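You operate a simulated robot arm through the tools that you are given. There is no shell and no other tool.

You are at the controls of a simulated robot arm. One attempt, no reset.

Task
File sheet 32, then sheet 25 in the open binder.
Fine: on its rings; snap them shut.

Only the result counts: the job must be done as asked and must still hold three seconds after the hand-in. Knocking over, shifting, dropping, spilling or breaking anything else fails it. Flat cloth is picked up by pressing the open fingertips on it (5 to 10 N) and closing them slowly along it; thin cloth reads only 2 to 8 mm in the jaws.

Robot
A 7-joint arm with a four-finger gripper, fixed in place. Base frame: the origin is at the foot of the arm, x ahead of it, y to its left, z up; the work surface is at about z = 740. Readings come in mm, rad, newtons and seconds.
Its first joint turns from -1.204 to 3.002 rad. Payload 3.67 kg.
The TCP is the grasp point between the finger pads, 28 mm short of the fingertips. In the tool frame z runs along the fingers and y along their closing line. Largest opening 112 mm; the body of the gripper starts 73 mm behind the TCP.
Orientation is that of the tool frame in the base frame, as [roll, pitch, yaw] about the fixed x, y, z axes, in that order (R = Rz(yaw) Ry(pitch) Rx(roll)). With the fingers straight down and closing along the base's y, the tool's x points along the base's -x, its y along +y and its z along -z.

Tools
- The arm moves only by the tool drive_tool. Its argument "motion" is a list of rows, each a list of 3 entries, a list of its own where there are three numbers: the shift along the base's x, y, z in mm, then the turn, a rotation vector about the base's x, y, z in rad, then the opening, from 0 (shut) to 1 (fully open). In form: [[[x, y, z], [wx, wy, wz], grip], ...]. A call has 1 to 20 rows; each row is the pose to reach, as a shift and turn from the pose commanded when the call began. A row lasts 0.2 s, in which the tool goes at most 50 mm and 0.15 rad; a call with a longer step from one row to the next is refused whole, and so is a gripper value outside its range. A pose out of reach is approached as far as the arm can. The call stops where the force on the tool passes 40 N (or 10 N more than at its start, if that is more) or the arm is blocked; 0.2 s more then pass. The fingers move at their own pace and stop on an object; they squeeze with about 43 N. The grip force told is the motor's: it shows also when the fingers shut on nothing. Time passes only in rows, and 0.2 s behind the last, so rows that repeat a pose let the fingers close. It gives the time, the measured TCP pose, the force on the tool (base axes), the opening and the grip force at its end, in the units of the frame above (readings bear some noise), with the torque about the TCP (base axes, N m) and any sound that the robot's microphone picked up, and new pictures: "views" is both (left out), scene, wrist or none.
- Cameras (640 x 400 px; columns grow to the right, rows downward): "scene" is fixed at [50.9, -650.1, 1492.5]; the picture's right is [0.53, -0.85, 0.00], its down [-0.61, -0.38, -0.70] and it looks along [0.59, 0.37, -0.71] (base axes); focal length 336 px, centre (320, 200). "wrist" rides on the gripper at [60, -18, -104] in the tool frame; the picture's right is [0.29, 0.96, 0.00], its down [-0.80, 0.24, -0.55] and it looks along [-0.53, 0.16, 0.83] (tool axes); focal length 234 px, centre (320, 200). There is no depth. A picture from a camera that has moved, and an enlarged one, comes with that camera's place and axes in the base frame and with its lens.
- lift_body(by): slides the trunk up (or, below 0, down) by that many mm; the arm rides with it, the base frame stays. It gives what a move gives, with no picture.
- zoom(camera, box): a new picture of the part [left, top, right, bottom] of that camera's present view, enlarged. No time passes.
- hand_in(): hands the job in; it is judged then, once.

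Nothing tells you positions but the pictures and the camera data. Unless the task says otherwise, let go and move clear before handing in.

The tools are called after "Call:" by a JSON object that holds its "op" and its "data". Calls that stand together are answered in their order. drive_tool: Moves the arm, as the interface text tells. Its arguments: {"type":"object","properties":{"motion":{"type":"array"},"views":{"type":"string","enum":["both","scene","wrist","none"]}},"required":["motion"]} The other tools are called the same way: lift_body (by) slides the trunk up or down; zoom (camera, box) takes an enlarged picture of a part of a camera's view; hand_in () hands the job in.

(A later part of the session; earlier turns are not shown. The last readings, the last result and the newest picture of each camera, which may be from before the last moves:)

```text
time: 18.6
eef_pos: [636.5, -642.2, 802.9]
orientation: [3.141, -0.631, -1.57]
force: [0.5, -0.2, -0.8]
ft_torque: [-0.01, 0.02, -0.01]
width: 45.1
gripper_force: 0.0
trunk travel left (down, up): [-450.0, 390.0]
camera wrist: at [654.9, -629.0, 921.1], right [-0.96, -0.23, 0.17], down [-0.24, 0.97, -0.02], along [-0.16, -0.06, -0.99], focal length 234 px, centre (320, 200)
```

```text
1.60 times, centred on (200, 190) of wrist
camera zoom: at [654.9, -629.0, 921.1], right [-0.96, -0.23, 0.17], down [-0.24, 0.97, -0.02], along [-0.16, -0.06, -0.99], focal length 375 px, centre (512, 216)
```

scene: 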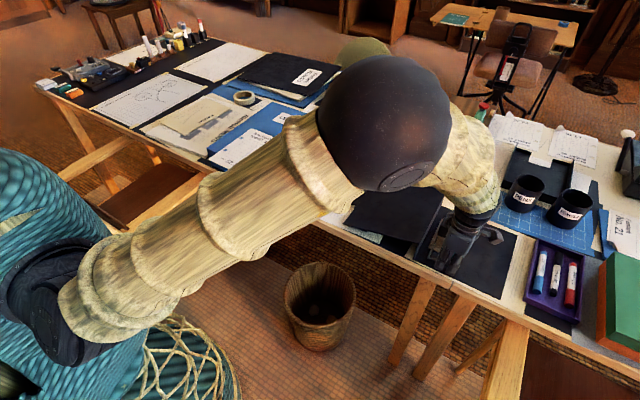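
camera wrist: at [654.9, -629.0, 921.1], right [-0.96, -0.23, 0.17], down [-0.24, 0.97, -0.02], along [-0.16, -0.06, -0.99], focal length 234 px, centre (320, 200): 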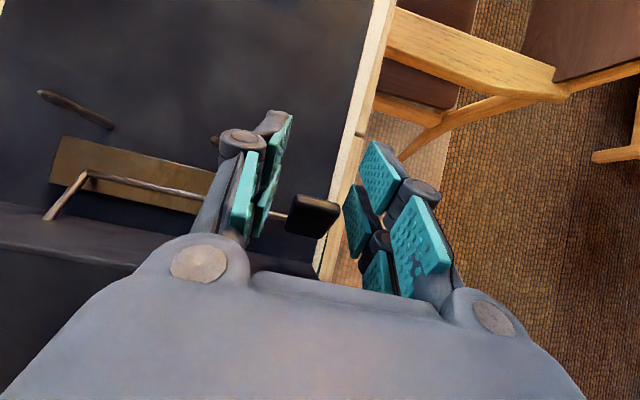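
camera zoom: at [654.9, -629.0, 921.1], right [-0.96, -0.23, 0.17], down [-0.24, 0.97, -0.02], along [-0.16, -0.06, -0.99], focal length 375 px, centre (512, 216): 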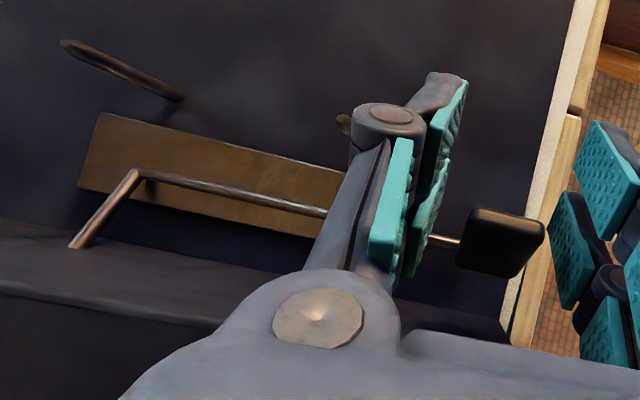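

On release the lever flipped further open on its own, so it holds open. I'll withdraw upward, straighten the tool and check the final open state.

Call:
{"op": "drive_tool", "data": {"motion": [[[0, 0, 20], [0, 0, 0], 0.4], [[0, 0, 50], [0, 0, 0], 0.4], [[0, -5, 90], [0.1, 0, 0], 0.4], [[0, -10, 120], [0.22, 0, 0], 0.4], [[0, -15, 150], [0.34, 0, 0], 0.4], [[0, -20, 170], [0.46, 0, 0], 0.4], [[0, -25, 180], [0.55, 0, 0], 0.4], [[0, -30, 190], [0.63, 0, 0], 0.4]], "views": "both"}}

Call:
{"op": "zoom", "data": {"camera": "wrist", "box": [180, 40, 360, 160]}}

Call:
{"op": "zoom", "data": {"camera": "scene", "box": [400, 190, 480, 280]}}

```text
time: 20.4
eef_pos: [633.2, -672.2, 992.4]
orientation: [-3.14, 0.002, -1.571]
force: [-0.6, -0.6, -0.4]
ft_torque: [0.03, 0.0, -0.01]
width: 44.9
gripper_force: 0.0
trunk travel left (down, up): [-450.0, 390.0]
camera wrist: at [652.7, -733.0, 1095.6], right [-0.96, -0.29, 0.0], down [-0.24, 0.8, 0.56], along [-0.16, 0.53, -0.83], focal length 234 px, centre (320, 200)
```

scene: 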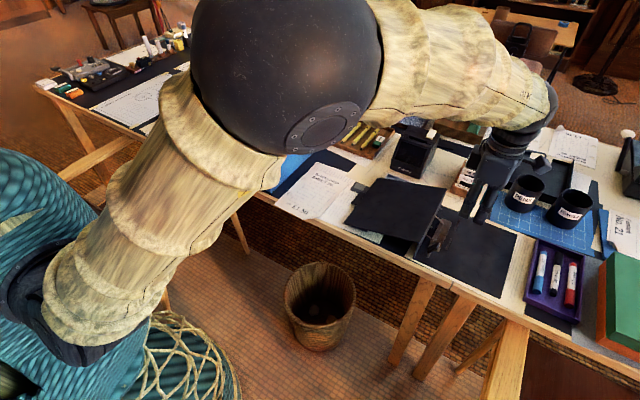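
wrist: 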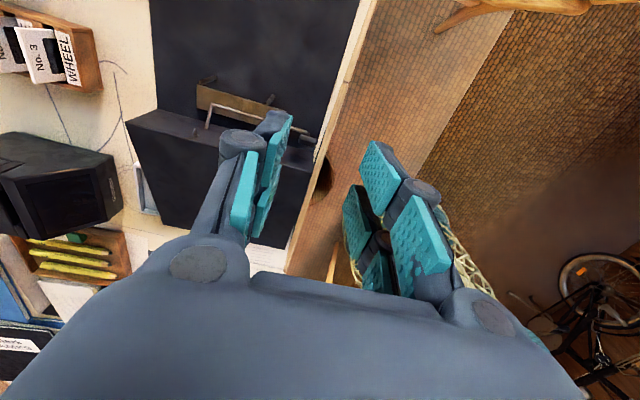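

```text
3.33 times, centred on (270, 100) of wrist
camera zoom: at [652.7, -733.0, 1095.6], right [-0.96, -0.29, 0.0], down [-0.24, 0.8, 0.56], along [-0.16, 0.53, -0.83], focal length 781 px, centre (487, 533)
```

zoom: 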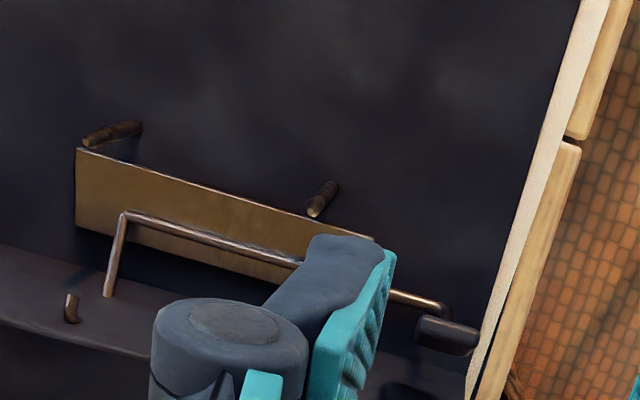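

```text
4.44 times, centred on (440, 235) of scene
camera zoom: at [50.9, -650.1, 1492.5], right [0.53, -0.85, 0.0], down [-0.61, -0.38, -0.7], along [0.59, 0.37, -0.71], focal length 1491 px, centre (-213, 44)
```

zoom: 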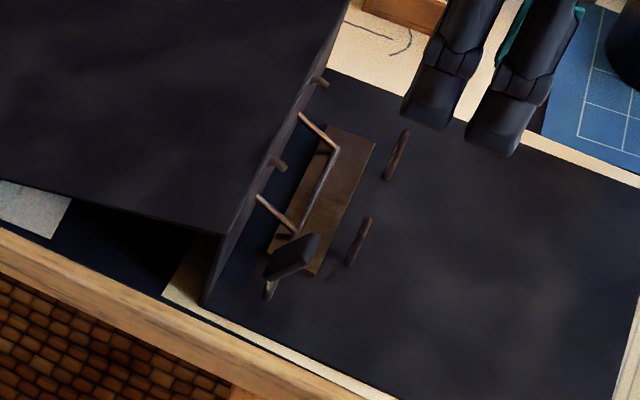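

The rings are wide open: posts stand free at about (696, −655) and (776, −655) with tips at z ≈ 789, and the tab is upright near y −626. Next I'll fly to sheet 32 while pitching the gripper to point forward with jaws closing vertically.

Call:
{"op": "drive_tool", "data": {"motion": [[[-8, 0, 10], [0, -0.08, 0], 0.4], [[-16, 30, 10], [0, -0.17, 0], 0.4], [[-24, 70, 10], [0, -0.26, 0], 0.4], [[-32, 115, 10], [0, -0.35, 0], 0.4], [[-40, 160, 10], [0, -0.44, 0], 0.4], [[-48, 205, 10], [0, -0.53, 0], 0.4], [[-56, 250, 10], [0, -0.62, 0], 0.4], [[-64, 295, 10], [0, -0.71, 0], 0.4], [[-72, 340, 10], [0, -0.8, 0], 0.4], [[-80, 385, 10], [0, -0.89, 0], 0.4], [[-88, 430, 10], [0, -0.98, 0], 0.4], [[-96, 475, 5], [0, -1.07, 0], 0.4], [[-104, 520, 0], [0, -1.16, 0], 0.4], [[-112, 565, -5], [0, -1.25, 0], 0.4], [[-120, 610, -10], [0, -1.34, 0], 0.4], [[-128, 655, -15], [0, -1.43, 0], 0.4], [[-135, 700, -20], [0, -1.5, 0], 0.4], [[-135, 740, -25], [0, -1.5708, 0], 0.4], [[-135, 750, -30], [0, -1.5708, 0], 0.4]], "views": "both"}}

```text
time: 22.5
eef_pos: [614.4, -361.8, 1023.7]
orientation: [-2.477, 0.209, -1.65]
force: [0.1, 0.3, 0.3]
ft_torque: [-0.04, 0.01, -0.03]
width: 44.7
gripper_force: 0.0
out of reach, approached as far as the arm can: row 7, 8, 9, 10
trunk travel left (down, up): [-450.0, 390.0]
stopped in row 10: the arm was blocked; the commanded pose is now the measured one
camera wrist: at [558.1, -435.7, 1101.7], right [-0.76, -0.1, -0.64], down [-0.47, 0.76, 0.45], along [0.44, 0.64, -0.63], focal length 234 px, centre (320, 200)
```

scene: 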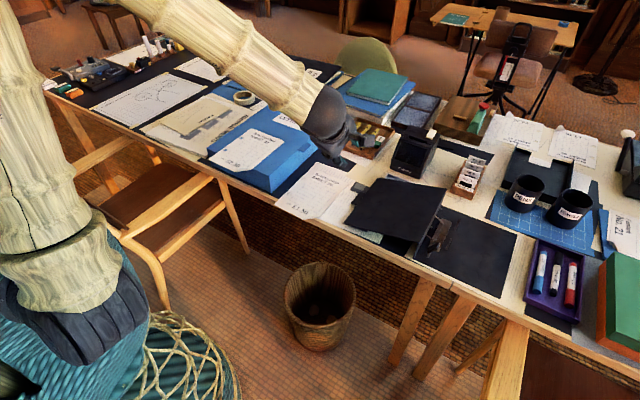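
wrist: 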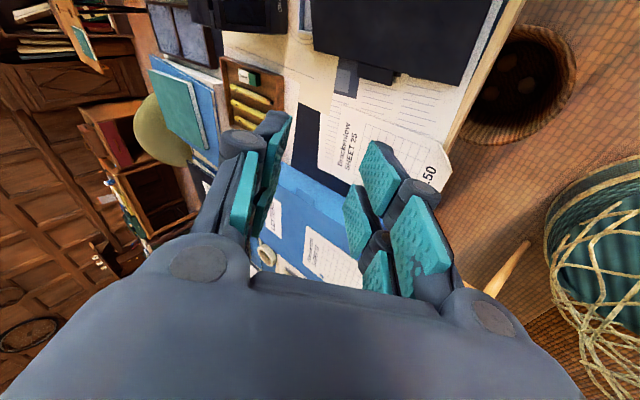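

The wrist hit a joint limit with that roll direction. I'll return to the straight-down orientation and then try the opposite roll, with the camera on the left side.

Call:
{"op": "drive_tool", "data": {"motion": [[[-4, 14, 0], [0.0345, 0.0589, -0.1235], 0.4], [[-8, 28, 0], [0.069, 0.1179, -0.2469], 0.4], [[-12, 42, 0], [0.1036, 0.1768, -0.3704], 0.4], [[-16, 56, 0], [0.1381, 0.2357, -0.4938], 0.4], [[-20, 70, 0], [0.1726, 0.2947, -0.6173], 0.4], [[-24, 84, 0], [0.2072, 0.3536, -0.7407], 0.4], [[-28, 98, 0], [0.2417, 0.4126, -0.8642], 0.4], [[-32, 112, 0], [0.2762, 0.4715, -0.9876], 0.4], [[-36, 126, 0], [0.3107, 0.5304, -1.1111], 0.4], [[-40, 140, 0], [0.3453, 0.5894, -1.2345], 0.4], [[-44, 154, 0], [0.3798, 0.6483, -1.358], 0.4]], "views": "scene"}}

```text
time: 23.4
eef_pos: [596.6, -339.3, 993.4]
orientation: [-2.806, 0.387, -2.161]
force: [-0.1, -0.3, -0.1]
ft_torque: [0.02, -0.01, 0.04]
width: 44.7
gripper_force: 0.1
out of reach, approached as far as the arm can: row 4
trunk travel left (down, up): [-450.0, 390.0]
stopped in row 4: the arm was blocked; the commanded pose is now the measured one
```

scene: 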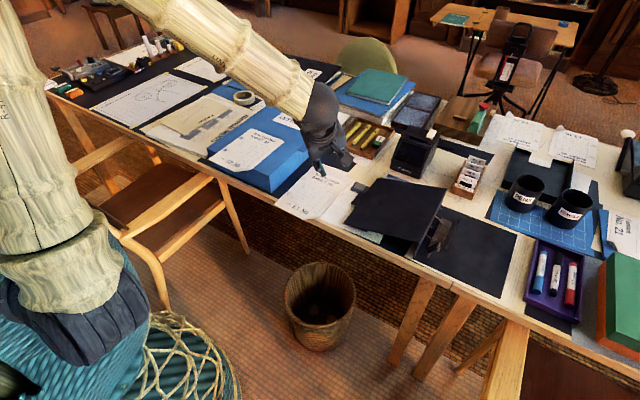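

Call:
{"op": "drive_tool", "data": {"motion": [[[0, 0, 0], [0.0145, 0.0639, -0.1118], 0.4], [[0, 0, 0], [0.0289, 0.1279, -0.2236], 0.4], [[0, 0, 0], [0.0434, 0.1918, -0.3354], 0.4], [[0, 0, 0], [0.0578, 0.2557, -0.4472], 0.4], [[0, 0, 0], [0.0723, 0.3196, -0.5589], 0.4], [[0, 0, 0], [0.0867, 0.3836, -0.6707], 0.4], [[0, 0, 0], [0.1012, 0.4475, -0.7825], 0.4], [[0, 0, 0], [0.1156, 0.5114, -0.8943], 0.4]], "views": "none"}}

```text
time: 25.2
eef_pos: [596.4, -338.0, 996.0]
orientation: [-3.136, 0.0, -3.141]
force: [-1.0, 0.1, 0.5]
ft_torque: [-0.03, 0.01, -0.02]
width: 44.7
gripper_force: 0.0
trunk travel left (down, up): [-450.0, 390.0]
```

Call:
{"op": "drive_tool", "data": {"motion": [[[-4, 10, 0], [0, 0, -0.143], 0.4], [[-8, 20, 0], [0, 0, -0.286], 0.4], [[-12, 30, 0], [0, 0, -0.428], 0.4], [[-16, 40, 0], [0, 0, -0.571], 0.4], [[-20, 50, 0], [0, 0, -0.714], 0.4], [[-24, 60, 0], [0, 0, -0.857], 0.4], [[-28, 70, 0], [0, 0, -1.0], 0.4], [[-32, 80, 0], [0, 0, -1.142], 0.4], [[-36, 90, 0], [0, 0, -1.285], 0.4], [[-40, 100, 0], [0, 0, -1.428], 0.4], [[-44, 110, 0], [0, 0, -1.5708], 0.4]], "views": "scene"}}

```text
time: 27.6
eef_pos: [550.6, -234.7, 981.7]
orientation: [-3.107, -0.105, 1.552]
force: [0.3, -0.2, 0.5]
ft_torque: [-0.02, 0.02, 0.0]
width: 44.6
gripper_force: 0.1
trunk travel left (down, up): [-450.0, 390.0]
```

scene: 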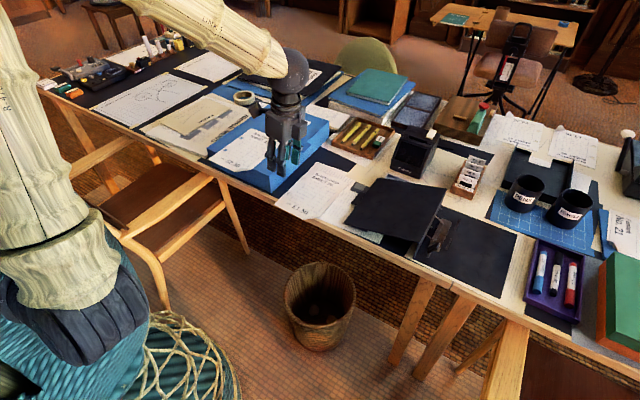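

Call:
{"op": "drive_tool", "data": {"motion": [[[0, 0, 0], [0, 0, 0], 0.4], [[0, 10, 0], [0, -0.12, 0], 0.4], [[0, 20, 0], [0, -0.24, 0], 0.4], [[0, 30, 0], [0, -0.36, 0], 0.4], [[0, 40, 0], [0, -0.48, 0], 0.4], [[0, 50, 0], [0, -0.6, 0], 0.4], [[0, 60, 0], [0, -0.72, 0], 0.4], [[0, 70, 0], [0, -0.84, 0], 0.4], [[0, 80, 0], [0, -0.96, 0], 0.4], [[0, 90, 0], [0, -1.08, 0], 0.4], [[0, 100, 0], [0, -1.2, 0], 0.4], [[0, 110, 0], [0, -1.32, 0], 0.4], [[0, 120, 0], [0, -1.44, 0], 0.4], [[0, 130, 0], [0, -1.57, 0], 0.4]], "views": "both"}}

```text
time: 30.6
eef_pos: [660.6, -232.7, 1079.4]
orientation: [1.611, -0.099, 1.661]
force: [0.2, -0.7, -0.4]
ft_torque: [0.03, -0.08, 0.01]
width: 44.8
gripper_force: 0.0
out of reach, approached as far as the arm can: row 2, 3, 4, 5, 6, 7, 8, 9, 10, 11, 12, 13, 14
trunk travel left (down, up): [-450.0, 390.0]
camera wrist: at [552.2, -181.3, 1071.0], right [0.02, 0.19, 0.98], down [-0.47, -0.86, 0.18], along [0.88, -0.46, 0.07], focal length 234 px, centre (320, 200)
```

scene: 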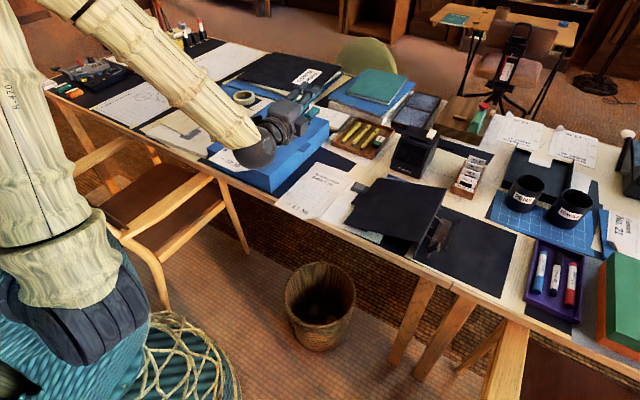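
wrist: 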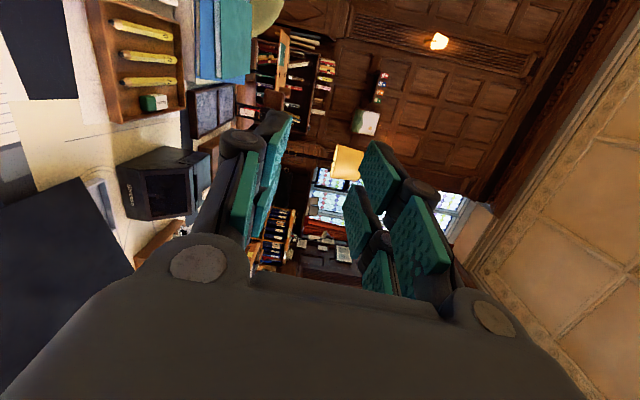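

With the gripper pointing forward, the arm can't fold close enough at this trunk height. Raising the trunk should give it room, so I'll lift and then work back down in front of the box.

Call:
{"op": "lift_body", "data": {"by": 300}}

```text
time: 33.6
eef_pos: [661.3, -238.1, 1372.3]
orientation: [1.625, -0.1, 1.649]
force: [0.6, -0.6, -0.2]
ft_torque: [-0.01, 0.01, 0.01]
width: 44.9
gripper_force: 0.1
trunk travel left (down, up): [-750.0, 90.0]
```

Call:
{"op": "drive_tool", "data": {"motion": [[[0, 0, 0], [0, 0, 0], 0.4], [[0, 0, 0], [0, 0, 0], 0.4], [[0, 0, 0], [0, 0, 0], 0.4]], "views": "none"}}

```text
time: 34.4
eef_pos: [662.3, -238.1, 1370.8]
orientation: [1.626, -0.1, 1.647]
force: [-1.2, -0.4, -0.6]
ft_torque: [0.01, -0.03, -0.02]
width: 44.8
gripper_force: 0.1
trunk travel left (down, up): [-750.0, 90.0]
```

Call:
{"op": "drive_tool", "data": {"motion": [[[-10, 10, -30], [-0.02, -0.01, -0.015], 0.5], [[-20, 25, -60], [-0.04, -0.02, -0.03], 0.5], [[-30, 40, -90], [-0.06, -0.03, -0.045], 0.5], [[-40, 60, -120], [-0.08, -0.04, -0.06], 0.5], [[-50, 85, -150], [-0.1, -0.054, -0.078], 0.5], [[-60, 110, -180], [-0.1, -0.054, -0.078], 0.5], [[-70, 140, -210], [-0.1, -0.054, -0.078], 0.5], [[-80, 170, -240], [-0.1, -0.054, -0.078], 0.5], [[-90, 200, -270], [-0.1, -0.054, -0.078], 0.5], [[-100, 230, -300], [-0.1, -0.054, -0.078], 0.5]], "views": "both"}}

```text
time: 35.9
eef_pos: [664.0, -276.3, 1272.2]
orientation: [1.644, -0.02, 1.661]
force: [-0.8, -0.4, 0.5]
ft_torque: [0.0, 0.04, -0.02]
width: 55.9
gripper_force: 0.0
out of reach, approached as far as the arm can: row 1, 2, 3, 4, 5, 6, 7
trunk travel left (down, up): [-750.0, 90.0]
stopped in row 7: the arm was blocked; the commanded pose is now the measured one
camera wrist: at [554.8, -225.3, 1262.5], right [0.05, 0.27, 0.96], down [-0.46, -0.85, 0.26], along [0.89, -0.45, 0.09], focal length 234 px, centre (320, 200)
```

scene: 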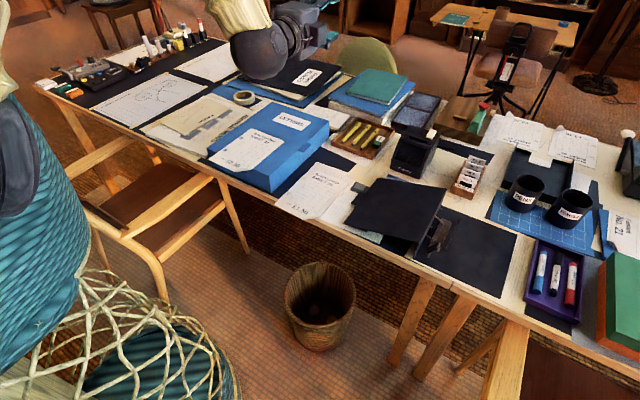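
wrist: 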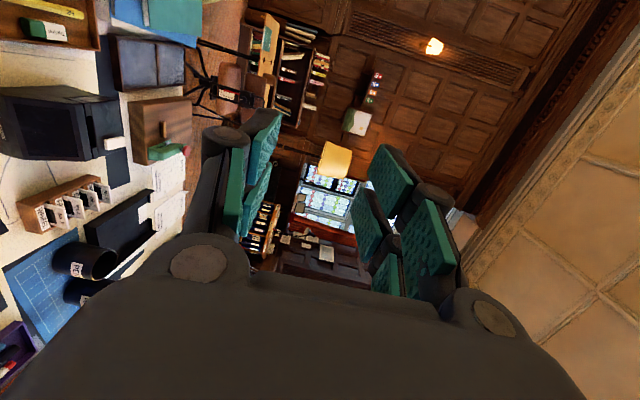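

The arm geometry suggests the opposite: lowering the trunk puts the upper arm vertical and the forearm sloping forward, which suits a forward-pointing gripper. I'll point the tool down again first, staying high.

Call:
{"op": "drive_tool", "data": {"motion": [[[0, 0, 0], [0, 0.14, 0], 0.5], [[0, 0, 0], [0, 0.28, 0], 0.5], [[0, 0, 0], [0, 0.42, 0], 0.5], [[0, 0, 0], [0, 0.56, 0], 0.5], [[0, 0, 0], [0, 0.7, 0], 0.5], [[0, 0, 0], [0, 0.84, 0], 0.5], [[0, 0, 0], [0, 0.98, 0], 0.5], [[0, 0, 0], [0, 1.12, 0], 0.5], [[0, 0, 0], [0, 1.26, 0], 0.5], [[0, 0, 0], [0, 1.4, 0], 0.5], [[0, 0, 0], [0, 1.5, 0], 0.5]], "views": "none"}}

```text
time: 38.3
eef_pos: [664.1, -277.4, 1272.2]
orientation: [-3.137, -0.101, 1.558]
force: [1.3, -0.1, 0.1]
ft_torque: [0.04, 0.02, -0.05]
width: 55.9
gripper_force: 0.2
trunk travel left (down, up): [-750.0, 90.0]
```

Call:
{"op": "lift_body", "data": {"by": -250}}

Call:
{"op": "drive_tool", "data": {"motion": [[[0, 0, 30], [0, 0, 0.14], 0.5], [[0, 0, 60], [0, 0, 0.28], 0.5], [[0, 0, 100], [0, 0, 0.42], 0.5], [[0, 0, 140], [0, 0, 0.56], 0.5], [[0, 0, 180], [0, 0, 0.7], 0.5], [[0, 0, 220], [0, 0, 0.84], 0.5], [[0, 0, 260], [0, 0, 0.98], 0.5], [[0, 0, 300], [0, 0, 1.12], 0.5], [[0, 0, 340], [0, 0, 1.26], 0.5], [[0, 0, 370], [0, 0, 1.4], 0.5], [[0, 0, 400], [0, 0, 1.5], 0.5], [[0, 0, 400], [0, 0, 1.58], 0.5]], "views": "scene"}}

```text
time: 40.9
eef_pos: [664.3, -274.4, 1022.5]
orientation: [-3.137, -0.099, 1.559]
force: [-0.8, -0.5, 0.2]
ft_torque: [-0.02, 0.0, -0.01]
width: 56.0
gripper_force: 0.1
trunk travel left (down, up): [-500.0, 340.0]
```

```text
time: 43.5
eef_pos: [664.9, -274.0, 1423.4]
orientation: [-3.138, -0.095, -3.14]
force: [0.7, 0.1, 0.3]
ft_torque: [-0.01, -0.01, -0.02]
width: 55.9
gripper_force: 0.0
trunk travel left (down, up): [-500.0, 340.0]
```

scene: 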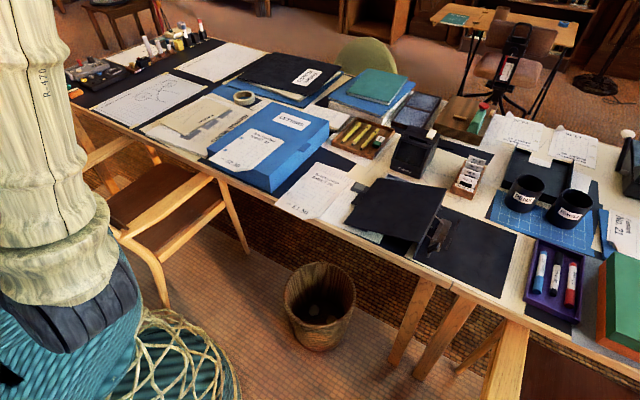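

The table is now unobstructed, so I'll take detailed looks at both sheets and the open rings before lowering the trunk.

Call:
{"op": "zoom", "data": {"camera": "scene", "box": [200, 110, 300, 200]}}

Call:
{"op": "zoom", "data": {"camera": "scene", "box": [265, 150, 365, 230]}}

Call:
{"op": "zoom", "data": {"camera": "scene", "box": [400, 190, 480, 270]}}

Call:
{"op": "zoom", "data": {"camera": "scene", "box": [70, 120, 270, 320]}}

```text
4.44 times, centred on (250, 155) of scene
camera zoom: at [50.9, -650.1, 1492.5], right [0.53, -0.85, 0.0], down [-0.61, -0.38, -0.7], along [0.59, 0.37, -0.71], focal length 1491 px, centre (631, 400)
```

zoom: 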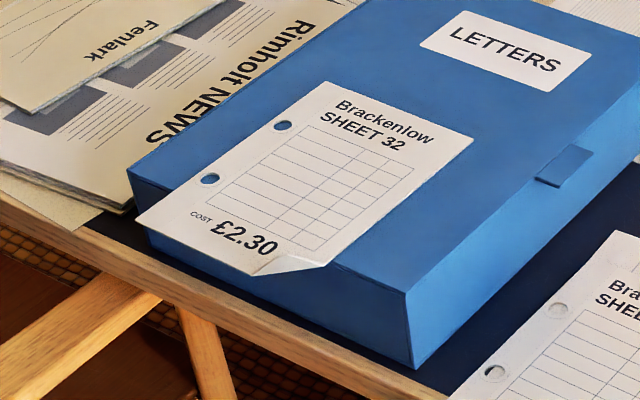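

```text
5.00 times, centred on (315, 190) of scene
camera zoom: at [50.9, -650.1, 1492.5], right [0.53, -0.85, 0.0], down [-0.61, -0.38, -0.7], along [0.59, 0.37, -0.71], focal length 1678 px, centre (345, 250)
```

zoom: 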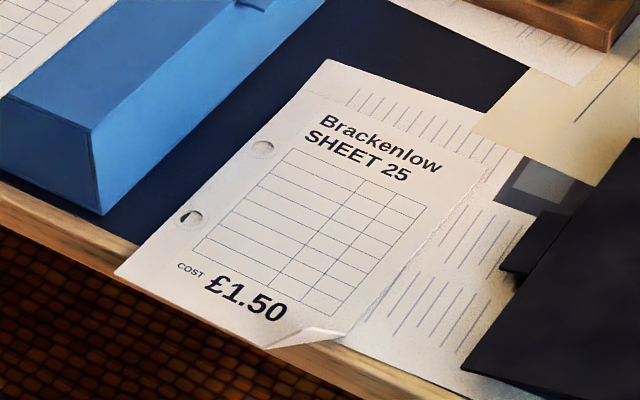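

```text
5.00 times, centred on (440, 230) of scene
camera zoom: at [50.9, -650.1, 1492.5], right [0.53, -0.85, 0.0], down [-0.61, -0.38, -0.7], along [0.59, 0.37, -0.71], focal length 1678 px, centre (-280, 50)
```

zoom: 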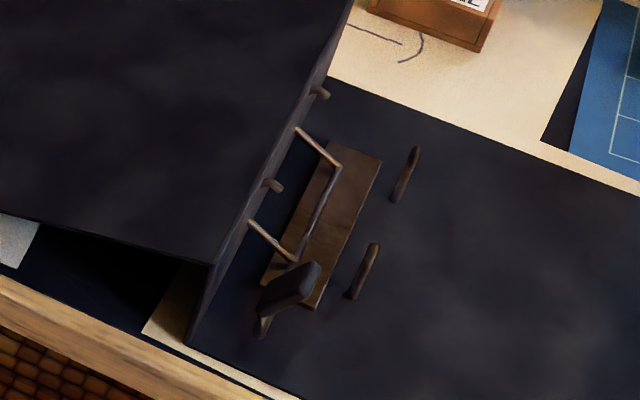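

```text
2.00 times, centred on (170, 220) of scene
camera zoom: at [50.9, -650.1, 1492.5], right [0.53, -0.85, 0.0], down [-0.61, -0.38, -0.7], along [0.59, 0.37, -0.71], focal length 671 px, centre (620, 160)
```

zoom: 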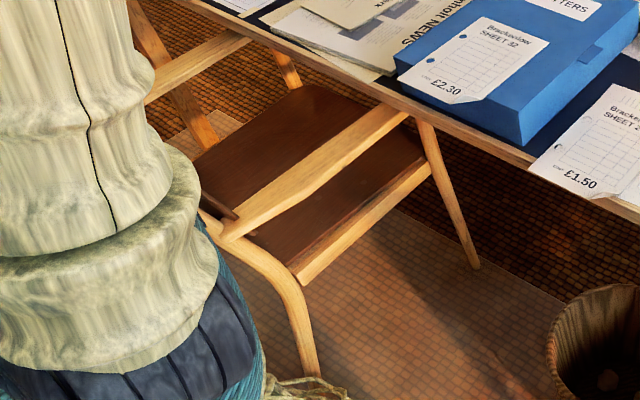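

Views are clear; both sheets overhang at their near edges and the posts are free. Now I'll lower the trunk while the TCP is high.

Call:
{"op": "lift_body", "data": {"by": -400}}

Call:
{"op": "drive_tool", "data": {"motion": [[[-10, 0, 0], [0, 0.1, 0.1], 0.5], [[-20, 0, 0], [0, 0.1, 0.2], 0.5], [[-30, 0, 0], [0, 0.1, 0.3], 0.5]], "views": "scene"}}

```text
time: 47.3
eef_pos: [664.9, -273.4, 1023.7]
orientation: [-3.138, -0.091, 3.141]
force: [0.5, 1.3, 0.8]
ft_torque: [0.03, 0.02, 0.02]
width: 55.8
gripper_force: 0.0
trunk travel left (down, up): [-100.0, 740.0]
```

```text
time: 48.1
eef_pos: [634.3, -271.7, 1023.2]
orientation: [3.129, -0.193, -2.838]
force: [0.5, 0.4, 0.9]
ft_torque: [-0.01, -0.01, 0.02]
width: 56.1
gripper_force: 0.0
trunk travel left (down, up): [-100.0, 740.0]
```

scene: 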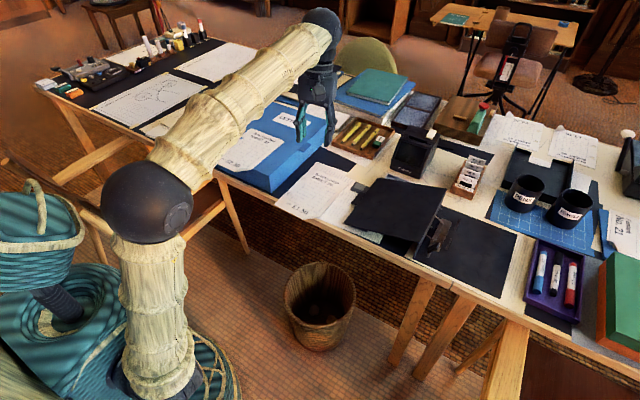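

The trunk is low now and the forearm approaches from behind as hoped. I'll turn the gripper to point forward (+x) with the jaws vertical and the camera on the right side.

Call:
{"op": "drive_tool", "data": {"motion": [[[0, 15, 0], [-0.0546, -0.0914, 0.0702], 0.5], [[0, 30, 0], [-0.1092, -0.1828, 0.1405], 0.5], [[0, 45, 0], [-0.1638, -0.2743, 0.2107], 0.5], [[0, 60, 0], [-0.2184, -0.3657, 0.281], 0.5], [[0, 75, 0], [-0.273, -0.4571, 0.3512], 0.5], [[0, 90, 0], [-0.3276, -0.5485, 0.4215], 0.5], [[0, 105, 0], [-0.3822, -0.6399, 0.4917], 0.5], [[0, 120, 0], [-0.4367, -0.7314, 0.562], 0.5], [[0, 135, 0], [-0.4913, -0.8228, 0.6322], 0.5], [[0, 150, 0], [-0.5459, -0.9142, 0.7024], 0.5], [[0, 165, 0], [-0.6005, -1.0056, 0.7727], 0.5], [[-10, 180, 0], [-0.6551, -1.097, 0.8429], 0.5], [[-20, 195, 0], [-0.7097, -1.1885, 0.9132], 0.5], [[-30, 210, 0], [-0.7643, -1.2799, 0.9834], 0.5], [[-40, 225, 0], [-0.8189, -1.3713, 1.0537], 0.5], [[-50, 240, 0], [-0.8735, -1.4627, 1.1239], 0.5]], "views": "both"}}

```text
time: 51.5
eef_pos: [584.9, -33.4, 1023.7]
orientation: [-1.569, 0.002, -1.57]
force: [-0.3, 0.2, -0.5]
ft_torque: [-0.03, 0.01, -0.03]
width: 56.2
gripper_force: 0.1
trunk travel left (down, up): [-100.0, 740.0]
camera wrist: at [481.0, -92.7, 1040.5], right [0.0, -0.29, -0.96], down [-0.55, 0.8, -0.24], along [0.83, 0.53, -0.16], focal length 234 px, centre (320, 200)
```

scene: 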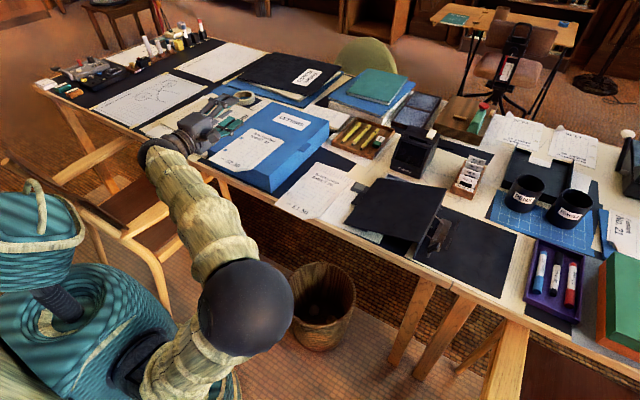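
wrist: 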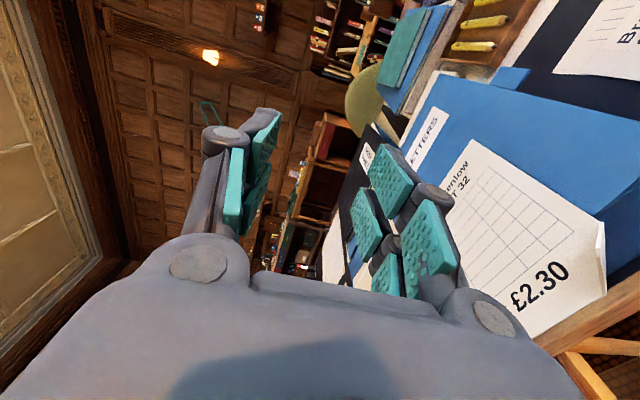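

The forward-pointing pose works. Now I'll back off in x, shift to y ≈ 84 near the hole side of sheet 32, and descend to the sheet's height in front of the box.

Call:
{"op": "drive_tool", "data": {"motion": [[[-20, 20, 0], [0, 0, 0], 0.5], [[-40, 45, -10], [0, 0, 0], 0.5], [[-50, 75, -40], [0, 0, 0], 0.5], [[-55, 105, -75], [0, 0, 0], 0.5], [[-55, 117, -110], [0, 0, 0], 0.5], [[-55, 117, -140], [0, 0, 0], 0.5], [[-55, 117, -165], [0, 0, 0], 0.5], [[-55, 117, -185], [0, 0, 0], 0.5], [[-55, 117, -200], [0, 0, 0], 0.5], [[-55, 117, -208], [0, 0, 0], 0.5], [[-55, 117, -208], [0, 0, 0], 0.5]], "views": "both"}}

```text
time: 53.9
eef_pos: [529.3, 84.0, 814.6]
orientation: [-1.571, 0.002, -1.572]
force: [0.7, -0.6, -0.1]
ft_torque: [-0.02, 0.01, 0.01]
width: 56.1
gripper_force: 0.1
trunk travel left (down, up): [-100.0, 740.0]
camera wrist: at [425.0, 24.3, 831.7], right [0.0, -0.29, -0.96], down [-0.55, 0.8, -0.24], along [0.83, 0.53, -0.16], focal length 234 px, centre (320, 200)
```

scene: 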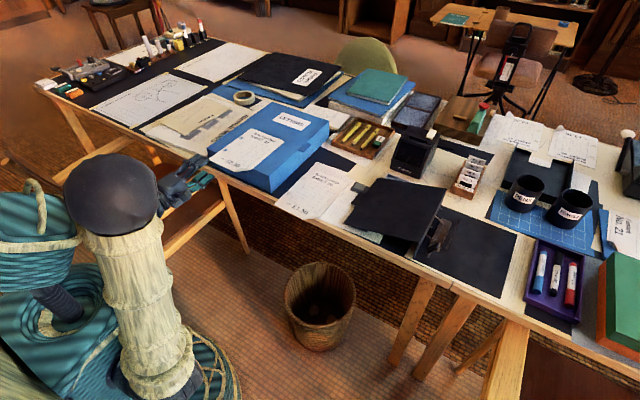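
wrist: 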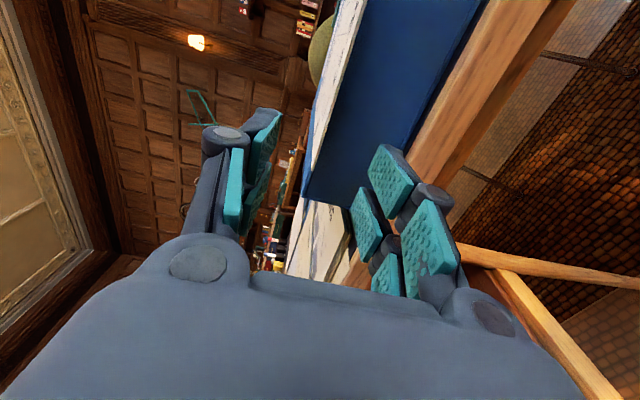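

Call:
{"op": "zoom", "data": {"camera": "wrist", "box": [220, 0, 480, 280]}}

Call:
{"op": "zoom", "data": {"camera": "scene", "box": [150, 100, 300, 220]}}

```text
1.43 times, centred on (350, 140) of wrist
camera zoom: at [425.0, 24.3, 831.7], right [0.0, -0.29, -0.96], down [-0.55, 0.8, -0.24], along [0.83, 0.53, -0.16], focal length 334 px, centre (277, 286)
```

zoom: 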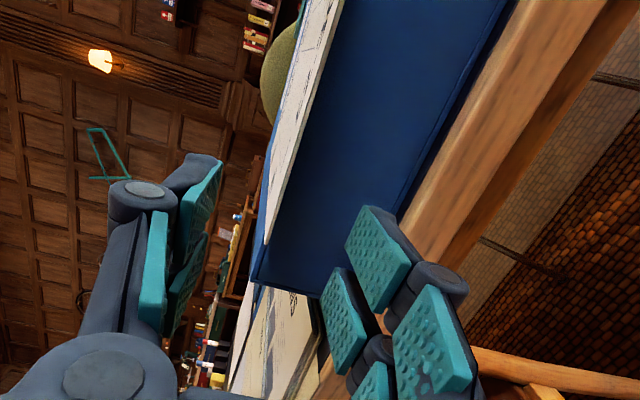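

```text
3.33 times, centred on (225, 160) of scene
camera zoom: at [50.9, -650.1, 1492.5], right [0.53, -0.85, 0.0], down [-0.61, -0.38, -0.7], along [0.59, 0.37, -0.71], focal length 1118 px, centre (637, 333)
```

zoom: 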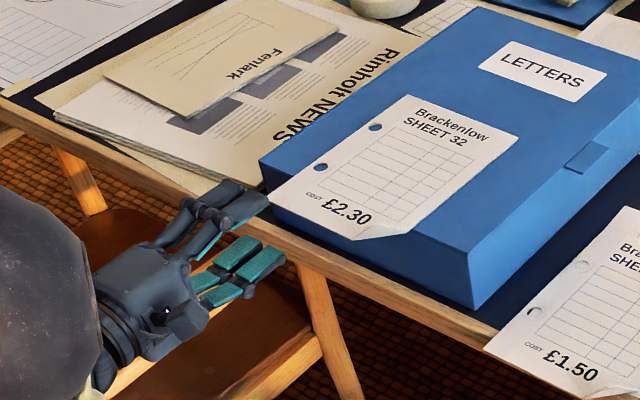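

The sheet's edge (z ≈ 815) lies midway between the open fingers. I'll advance so the tips reach x ≈ 608, just short of the box face, and close.

Call:
{"op": "drive_tool", "data": {"motion": [[[15, 0, 0.5], [0, 0, 0], 0.5], [[30, 0, 0.5], [0, 0, 0], 0.5], [[42, 0, 0.5], [0, 0, 0], 0.5], [[50, 0, 0.5], [0, 0, 0], 0.5], [[50, 0, 0.5], [0, 0, 0], 0.35], [[50, 0, 0.5], [0, 0, 0], 0.2], [[50, 0, 0.5], [0, 0, 0], 0.1], [[50, 0, 0.5], [0, 0, 0], 0.0], [[50, 0, 0.5], [0, 0, 0], 0.0]], "views": "both"}}

Call:
{"op": "zoom", "data": {"camera": "scene", "box": [150, 100, 300, 220]}}

Call:
{"op": "zoom", "data": {"camera": "wrist", "box": [220, 0, 480, 280]}}

```text
time: 55.9
eef_pos: [581.4, 84.6, 816.3]
orientation: [-1.569, 0.002, -1.571]
force: [2.7, 0.5, 8.1]
ft_torque: [-0.15, -0.26, 0.04]
width: 5.8
gripper_force: 38.3
trunk travel left (down, up): [-100.0, 740.0]
camera wrist: at [477.7, 25.2, 832.4], right [0.0, -0.29, -0.96], down [-0.55, 0.8, -0.24], along [0.83, 0.53, -0.16], focal length 234 px, centre (320, 200)
```

scene: 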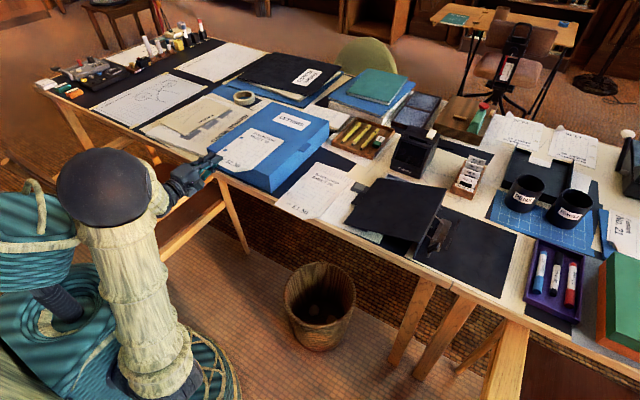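
wrist: 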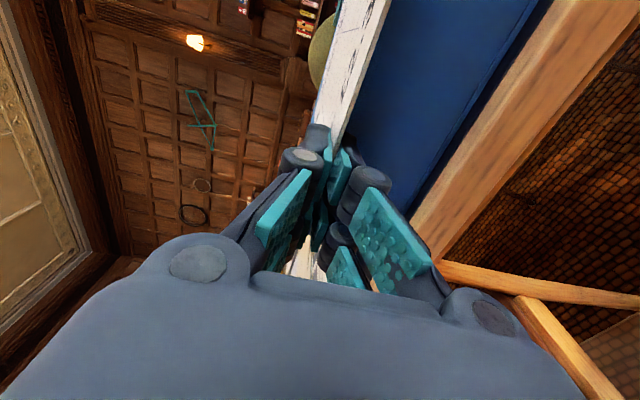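

```text
3.33 times, centred on (225, 160) of scene
camera zoom: at [50.9, -650.1, 1492.5], right [0.53, -0.85, 0.0], down [-0.61, -0.38, -0.7], along [0.59, 0.37, -0.71], focal length 1118 px, centre (637, 333)
```

zoom: 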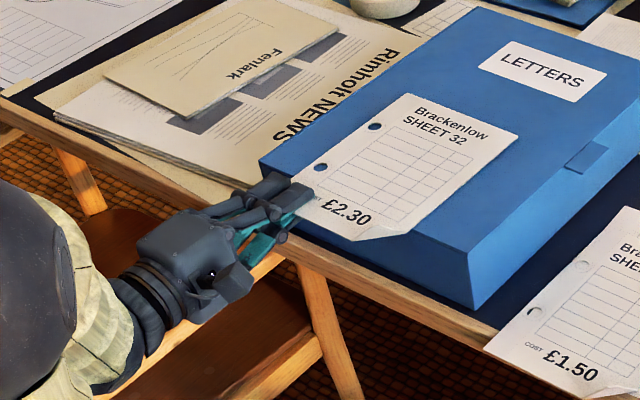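

```text
1.43 times, centred on (350, 140) of wrist
camera zoom: at [477.7, 25.2, 832.4], right [0.0, -0.29, -0.96], down [-0.55, 0.8, -0.24], along [0.83, 0.53, -0.16], focal length 334 px, centre (277, 286)
```

zoom: 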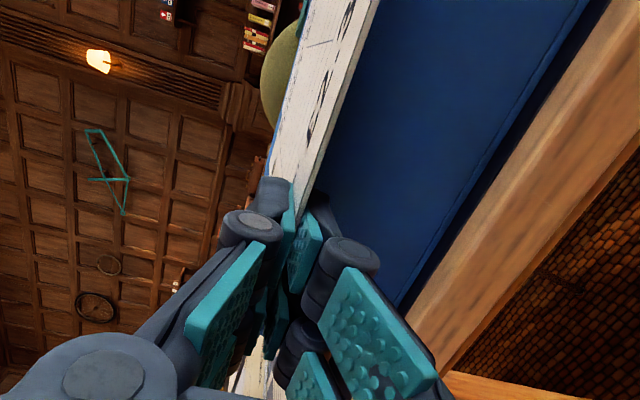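

The jaws closed on the sheet (5.8 mm, 38 N). I'll lift gently by 40 mm and look at how the sheet carries.

Call:
{"op": "drive_tool", "data": {"motion": [[[0, 0, 5], [0, 0, 0], 0.0], [[0, 0, 12], [0, 0, 0], 0.0], [[0, 0, 20], [0, 0, 0], 0.0], [[0, 0, 30], [0, 0, 0], 0.0], [[0, 0, 40], [0, 0, 0], 0.0], [[0, 0, 40], [0, 0, 0], 0.0]], "views": "both"}}

Call:
{"op": "zoom", "data": {"camera": "scene", "box": [150, 80, 330, 220]}}

Call:
{"op": "zoom", "data": {"camera": "wrist", "box": [220, 0, 480, 280]}}

```text
time: 57.3
eef_pos: [581.2, 84.6, 855.5]
orientation: [-1.572, 0.001, -1.569]
force: [-0.1, -0.6, -0.5]
ft_torque: [0.01, 0.06, 0.02]
width: 6.0
gripper_force: 38.3
trunk travel left (down, up): [-100.0, 740.0]
camera wrist: at [477.6, 24.1, 872.1], right [0.0, -0.29, -0.96], down [-0.55, 0.8, -0.24], along [0.83, 0.53, -0.16], focal length 234 px, centre (320, 200)
```

scene: 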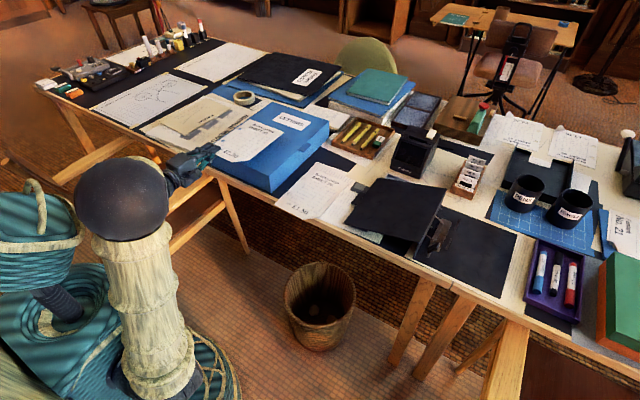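
wrist: 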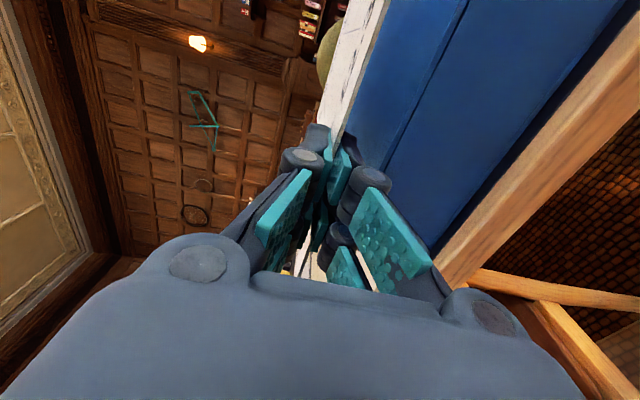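

```text
2.86 times, centred on (240, 150) of scene
camera zoom: at [50.9, -650.1, 1492.5], right [0.53, -0.85, 0.0], down [-0.61, -0.38, -0.7], along [0.59, 0.37, -0.71], focal length 959 px, centre (549, 343)
```

zoom: 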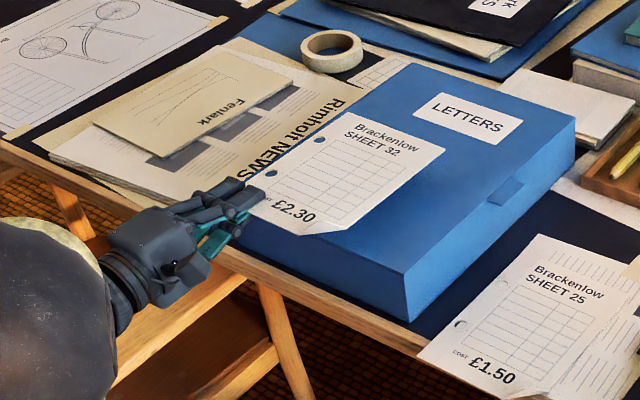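

```text
1.43 times, centred on (350, 140) of wrist
camera zoom: at [477.6, 24.1, 872.1], right [0.0, -0.29, -0.96], down [-0.55, 0.8, -0.24], along [0.83, 0.53, -0.16], focal length 334 px, centre (277, 286)
```

zoom: 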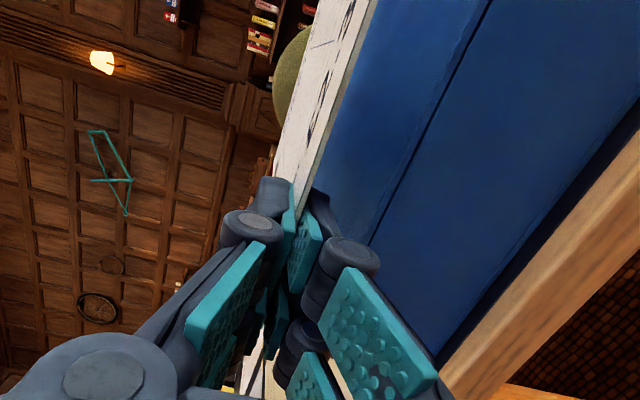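

The sheet lifts flat and stiff, like a card. Its holes are about 61 and 141 mm ahead of the TCP and 5 mm to the left. I'll raise it to z ≈ 960 and carry it toward the binder in stages.

Call:
{"op": "drive_tool", "data": {"motion": [[[0, 0, 30], [0, 0, 0], 0.0], [[0, 0, 65], [0, 0, 0], 0.0], [[0, -10, 95], [0, 0, 0], 0.0], [[0, -35, 105], [0, 0, 0], 0.0], [[2, -70, 105], [0, 0, 0], 0.0], [[5, -110, 105], [0, 0, 0], 0.0], [[8, -150, 105], [0, 0, 0], 0.0], [[10, -190, 105], [0, 0, 0], 0.0], [[12, -230, 105], [0, 0, 0], 0.0], [[15, -270, 105], [0, 0, 0], 0.0], [[18, -310, 105], [0, 0, 0], 0.0], [[20, -350, 105], [0, 0, 0], 0.0], [[20, -380, 105], [0, 0, 0], 0.0]], "views": "both"}}

```text
time: 60.1
eef_pos: [601.7, -297.9, 956.0]
orientation: [-1.571, 0.003, -1.571]
force: [0.6, -0.5, 0.4]
ft_torque: [0.05, 0.03, 0.03]
width: 6.1
gripper_force: 38.1
trunk travel left (down, up): [-100.0, 740.0]
camera wrist: at [497.7, -358.9, 973.9], right [0.0, -0.29, -0.96], down [-0.55, 0.8, -0.24], along [0.83, 0.53, -0.16], focal length 234 px, centre (320, 200)
```

scene: 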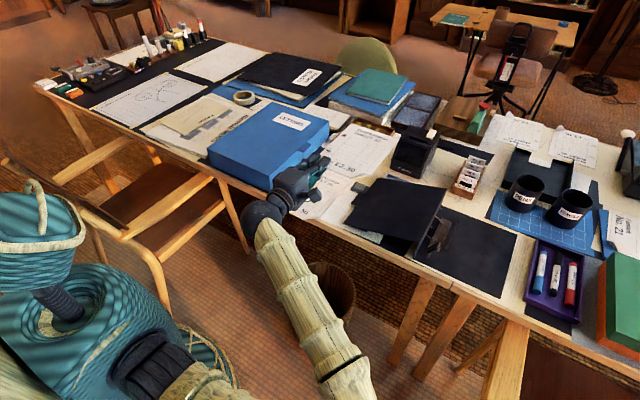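
wrist: 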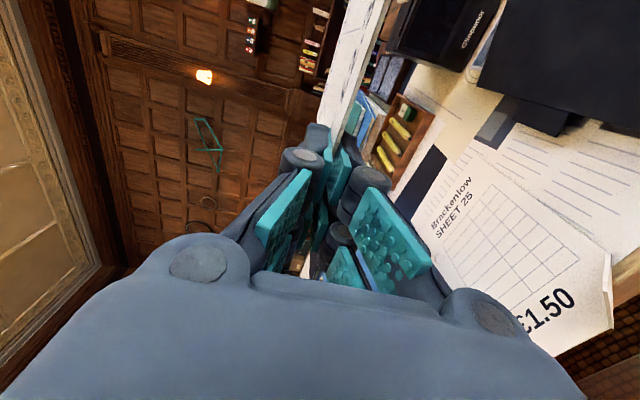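

The carry is stable. I'll continue to a spot above the binder, with the holes roughly over the posts but still well above them.

Call:
{"op": "drive_tool", "data": {"motion": [[[3, -35, 0], [0, 0, 0], 0.0], [[6, -70, 0], [0, 0, 0], 0.0], [[9, -105, 0], [0, 0, 0], 0.0], [[12, -140, 0], [0, 0, 0], 0.0], [[15, -175, 0], [0, 0, 0], 0.0], [[18, -210, 0], [0, 0, 0], 0.0], [[21, -245, 0], [0, 0, 0], 0.0], [[25, -280, 0], [0, 0, 0], 0.0], [[28, -315, 0], [0, 0, 0], 0.0], [[31, -345, 0], [0, 0, 0], 0.0], [[32, -362, 0], [0, 0, 0], 0.0], [[32, -362, 0], [0, 0, 0], 0.0]], "views": "both"}}

Call:
{"op": "zoom", "data": {"camera": "scene", "box": [380, 140, 540, 280]}}

```text
time: 62.7
eef_pos: [631.2, -660.1, 959.1]
orientation: [-1.571, 0.005, -1.572]
force: [-0.1, -0.2, -0.2]
ft_torque: [-0.03, 0.0, -0.02]
width: 5.7
gripper_force: 38.2
trunk travel left (down, up): [-100.0, 740.0]
camera wrist: at [528.2, -720.3, 976.3], right [0.0, -0.28, -0.96], down [-0.55, 0.8, -0.24], along [0.83, 0.53, -0.16], focal length 234 px, centre (320, 200)
```

scene: 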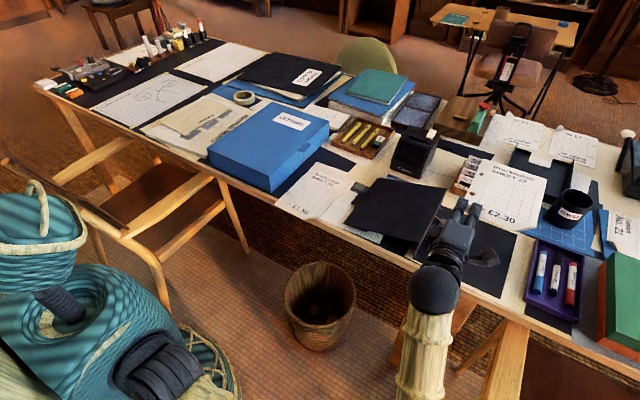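
wrist: 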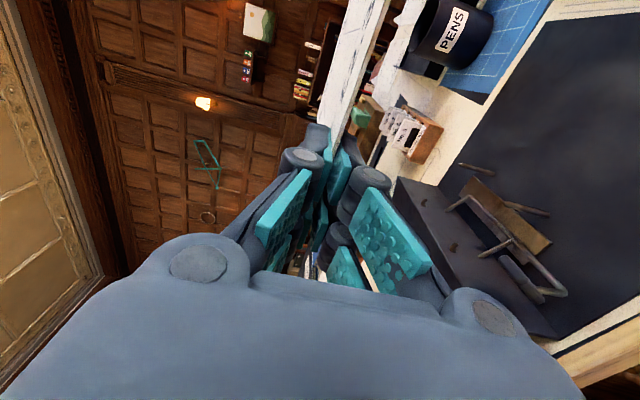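

```text
2.86 times, centred on (460, 210) of scene
camera zoom: at [50.9, -650.1, 1492.5], right [0.53, -0.85, 0.0], down [-0.61, -0.38, -0.7], along [0.59, 0.37, -0.71], focal length 959 px, centre (-80, 171)
```

zoom: 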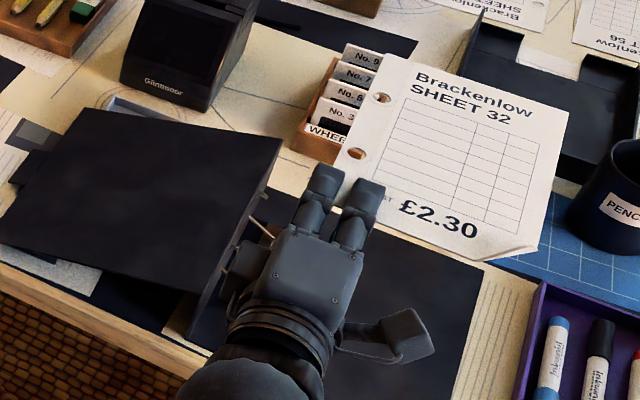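

Call:
{"op": "zoom", "data": {"camera": "wrist", "box": [430, 130, 590, 310]}}

Call:
{"op": "zoom", "data": {"camera": "scene", "box": [450, 150, 530, 210]}}

```text
2.22 times, centred on (510, 220) of wrist
camera zoom: at [528.2, -720.3, 976.3], right [0.0, -0.28, -0.96], down [-0.55, 0.8, -0.24], along [0.83, 0.53, -0.16], focal length 520 px, centre (-102, 156)
```

zoom: 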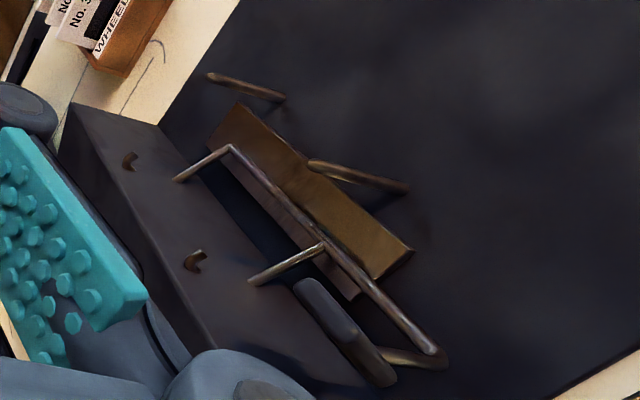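

```text
6.67 times, centred on (490, 180) of scene
camera zoom: at [50.9, -650.1, 1492.5], right [0.53, -0.85, 0.0], down [-0.61, -0.38, -0.7], along [0.59, 0.37, -0.71], focal length 2237 px, centre (-813, 333)
```

zoom: 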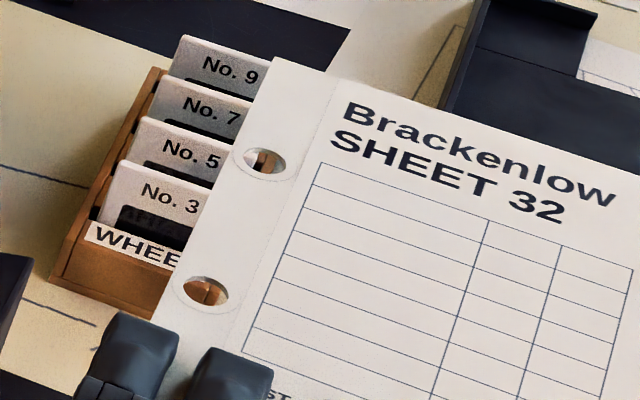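

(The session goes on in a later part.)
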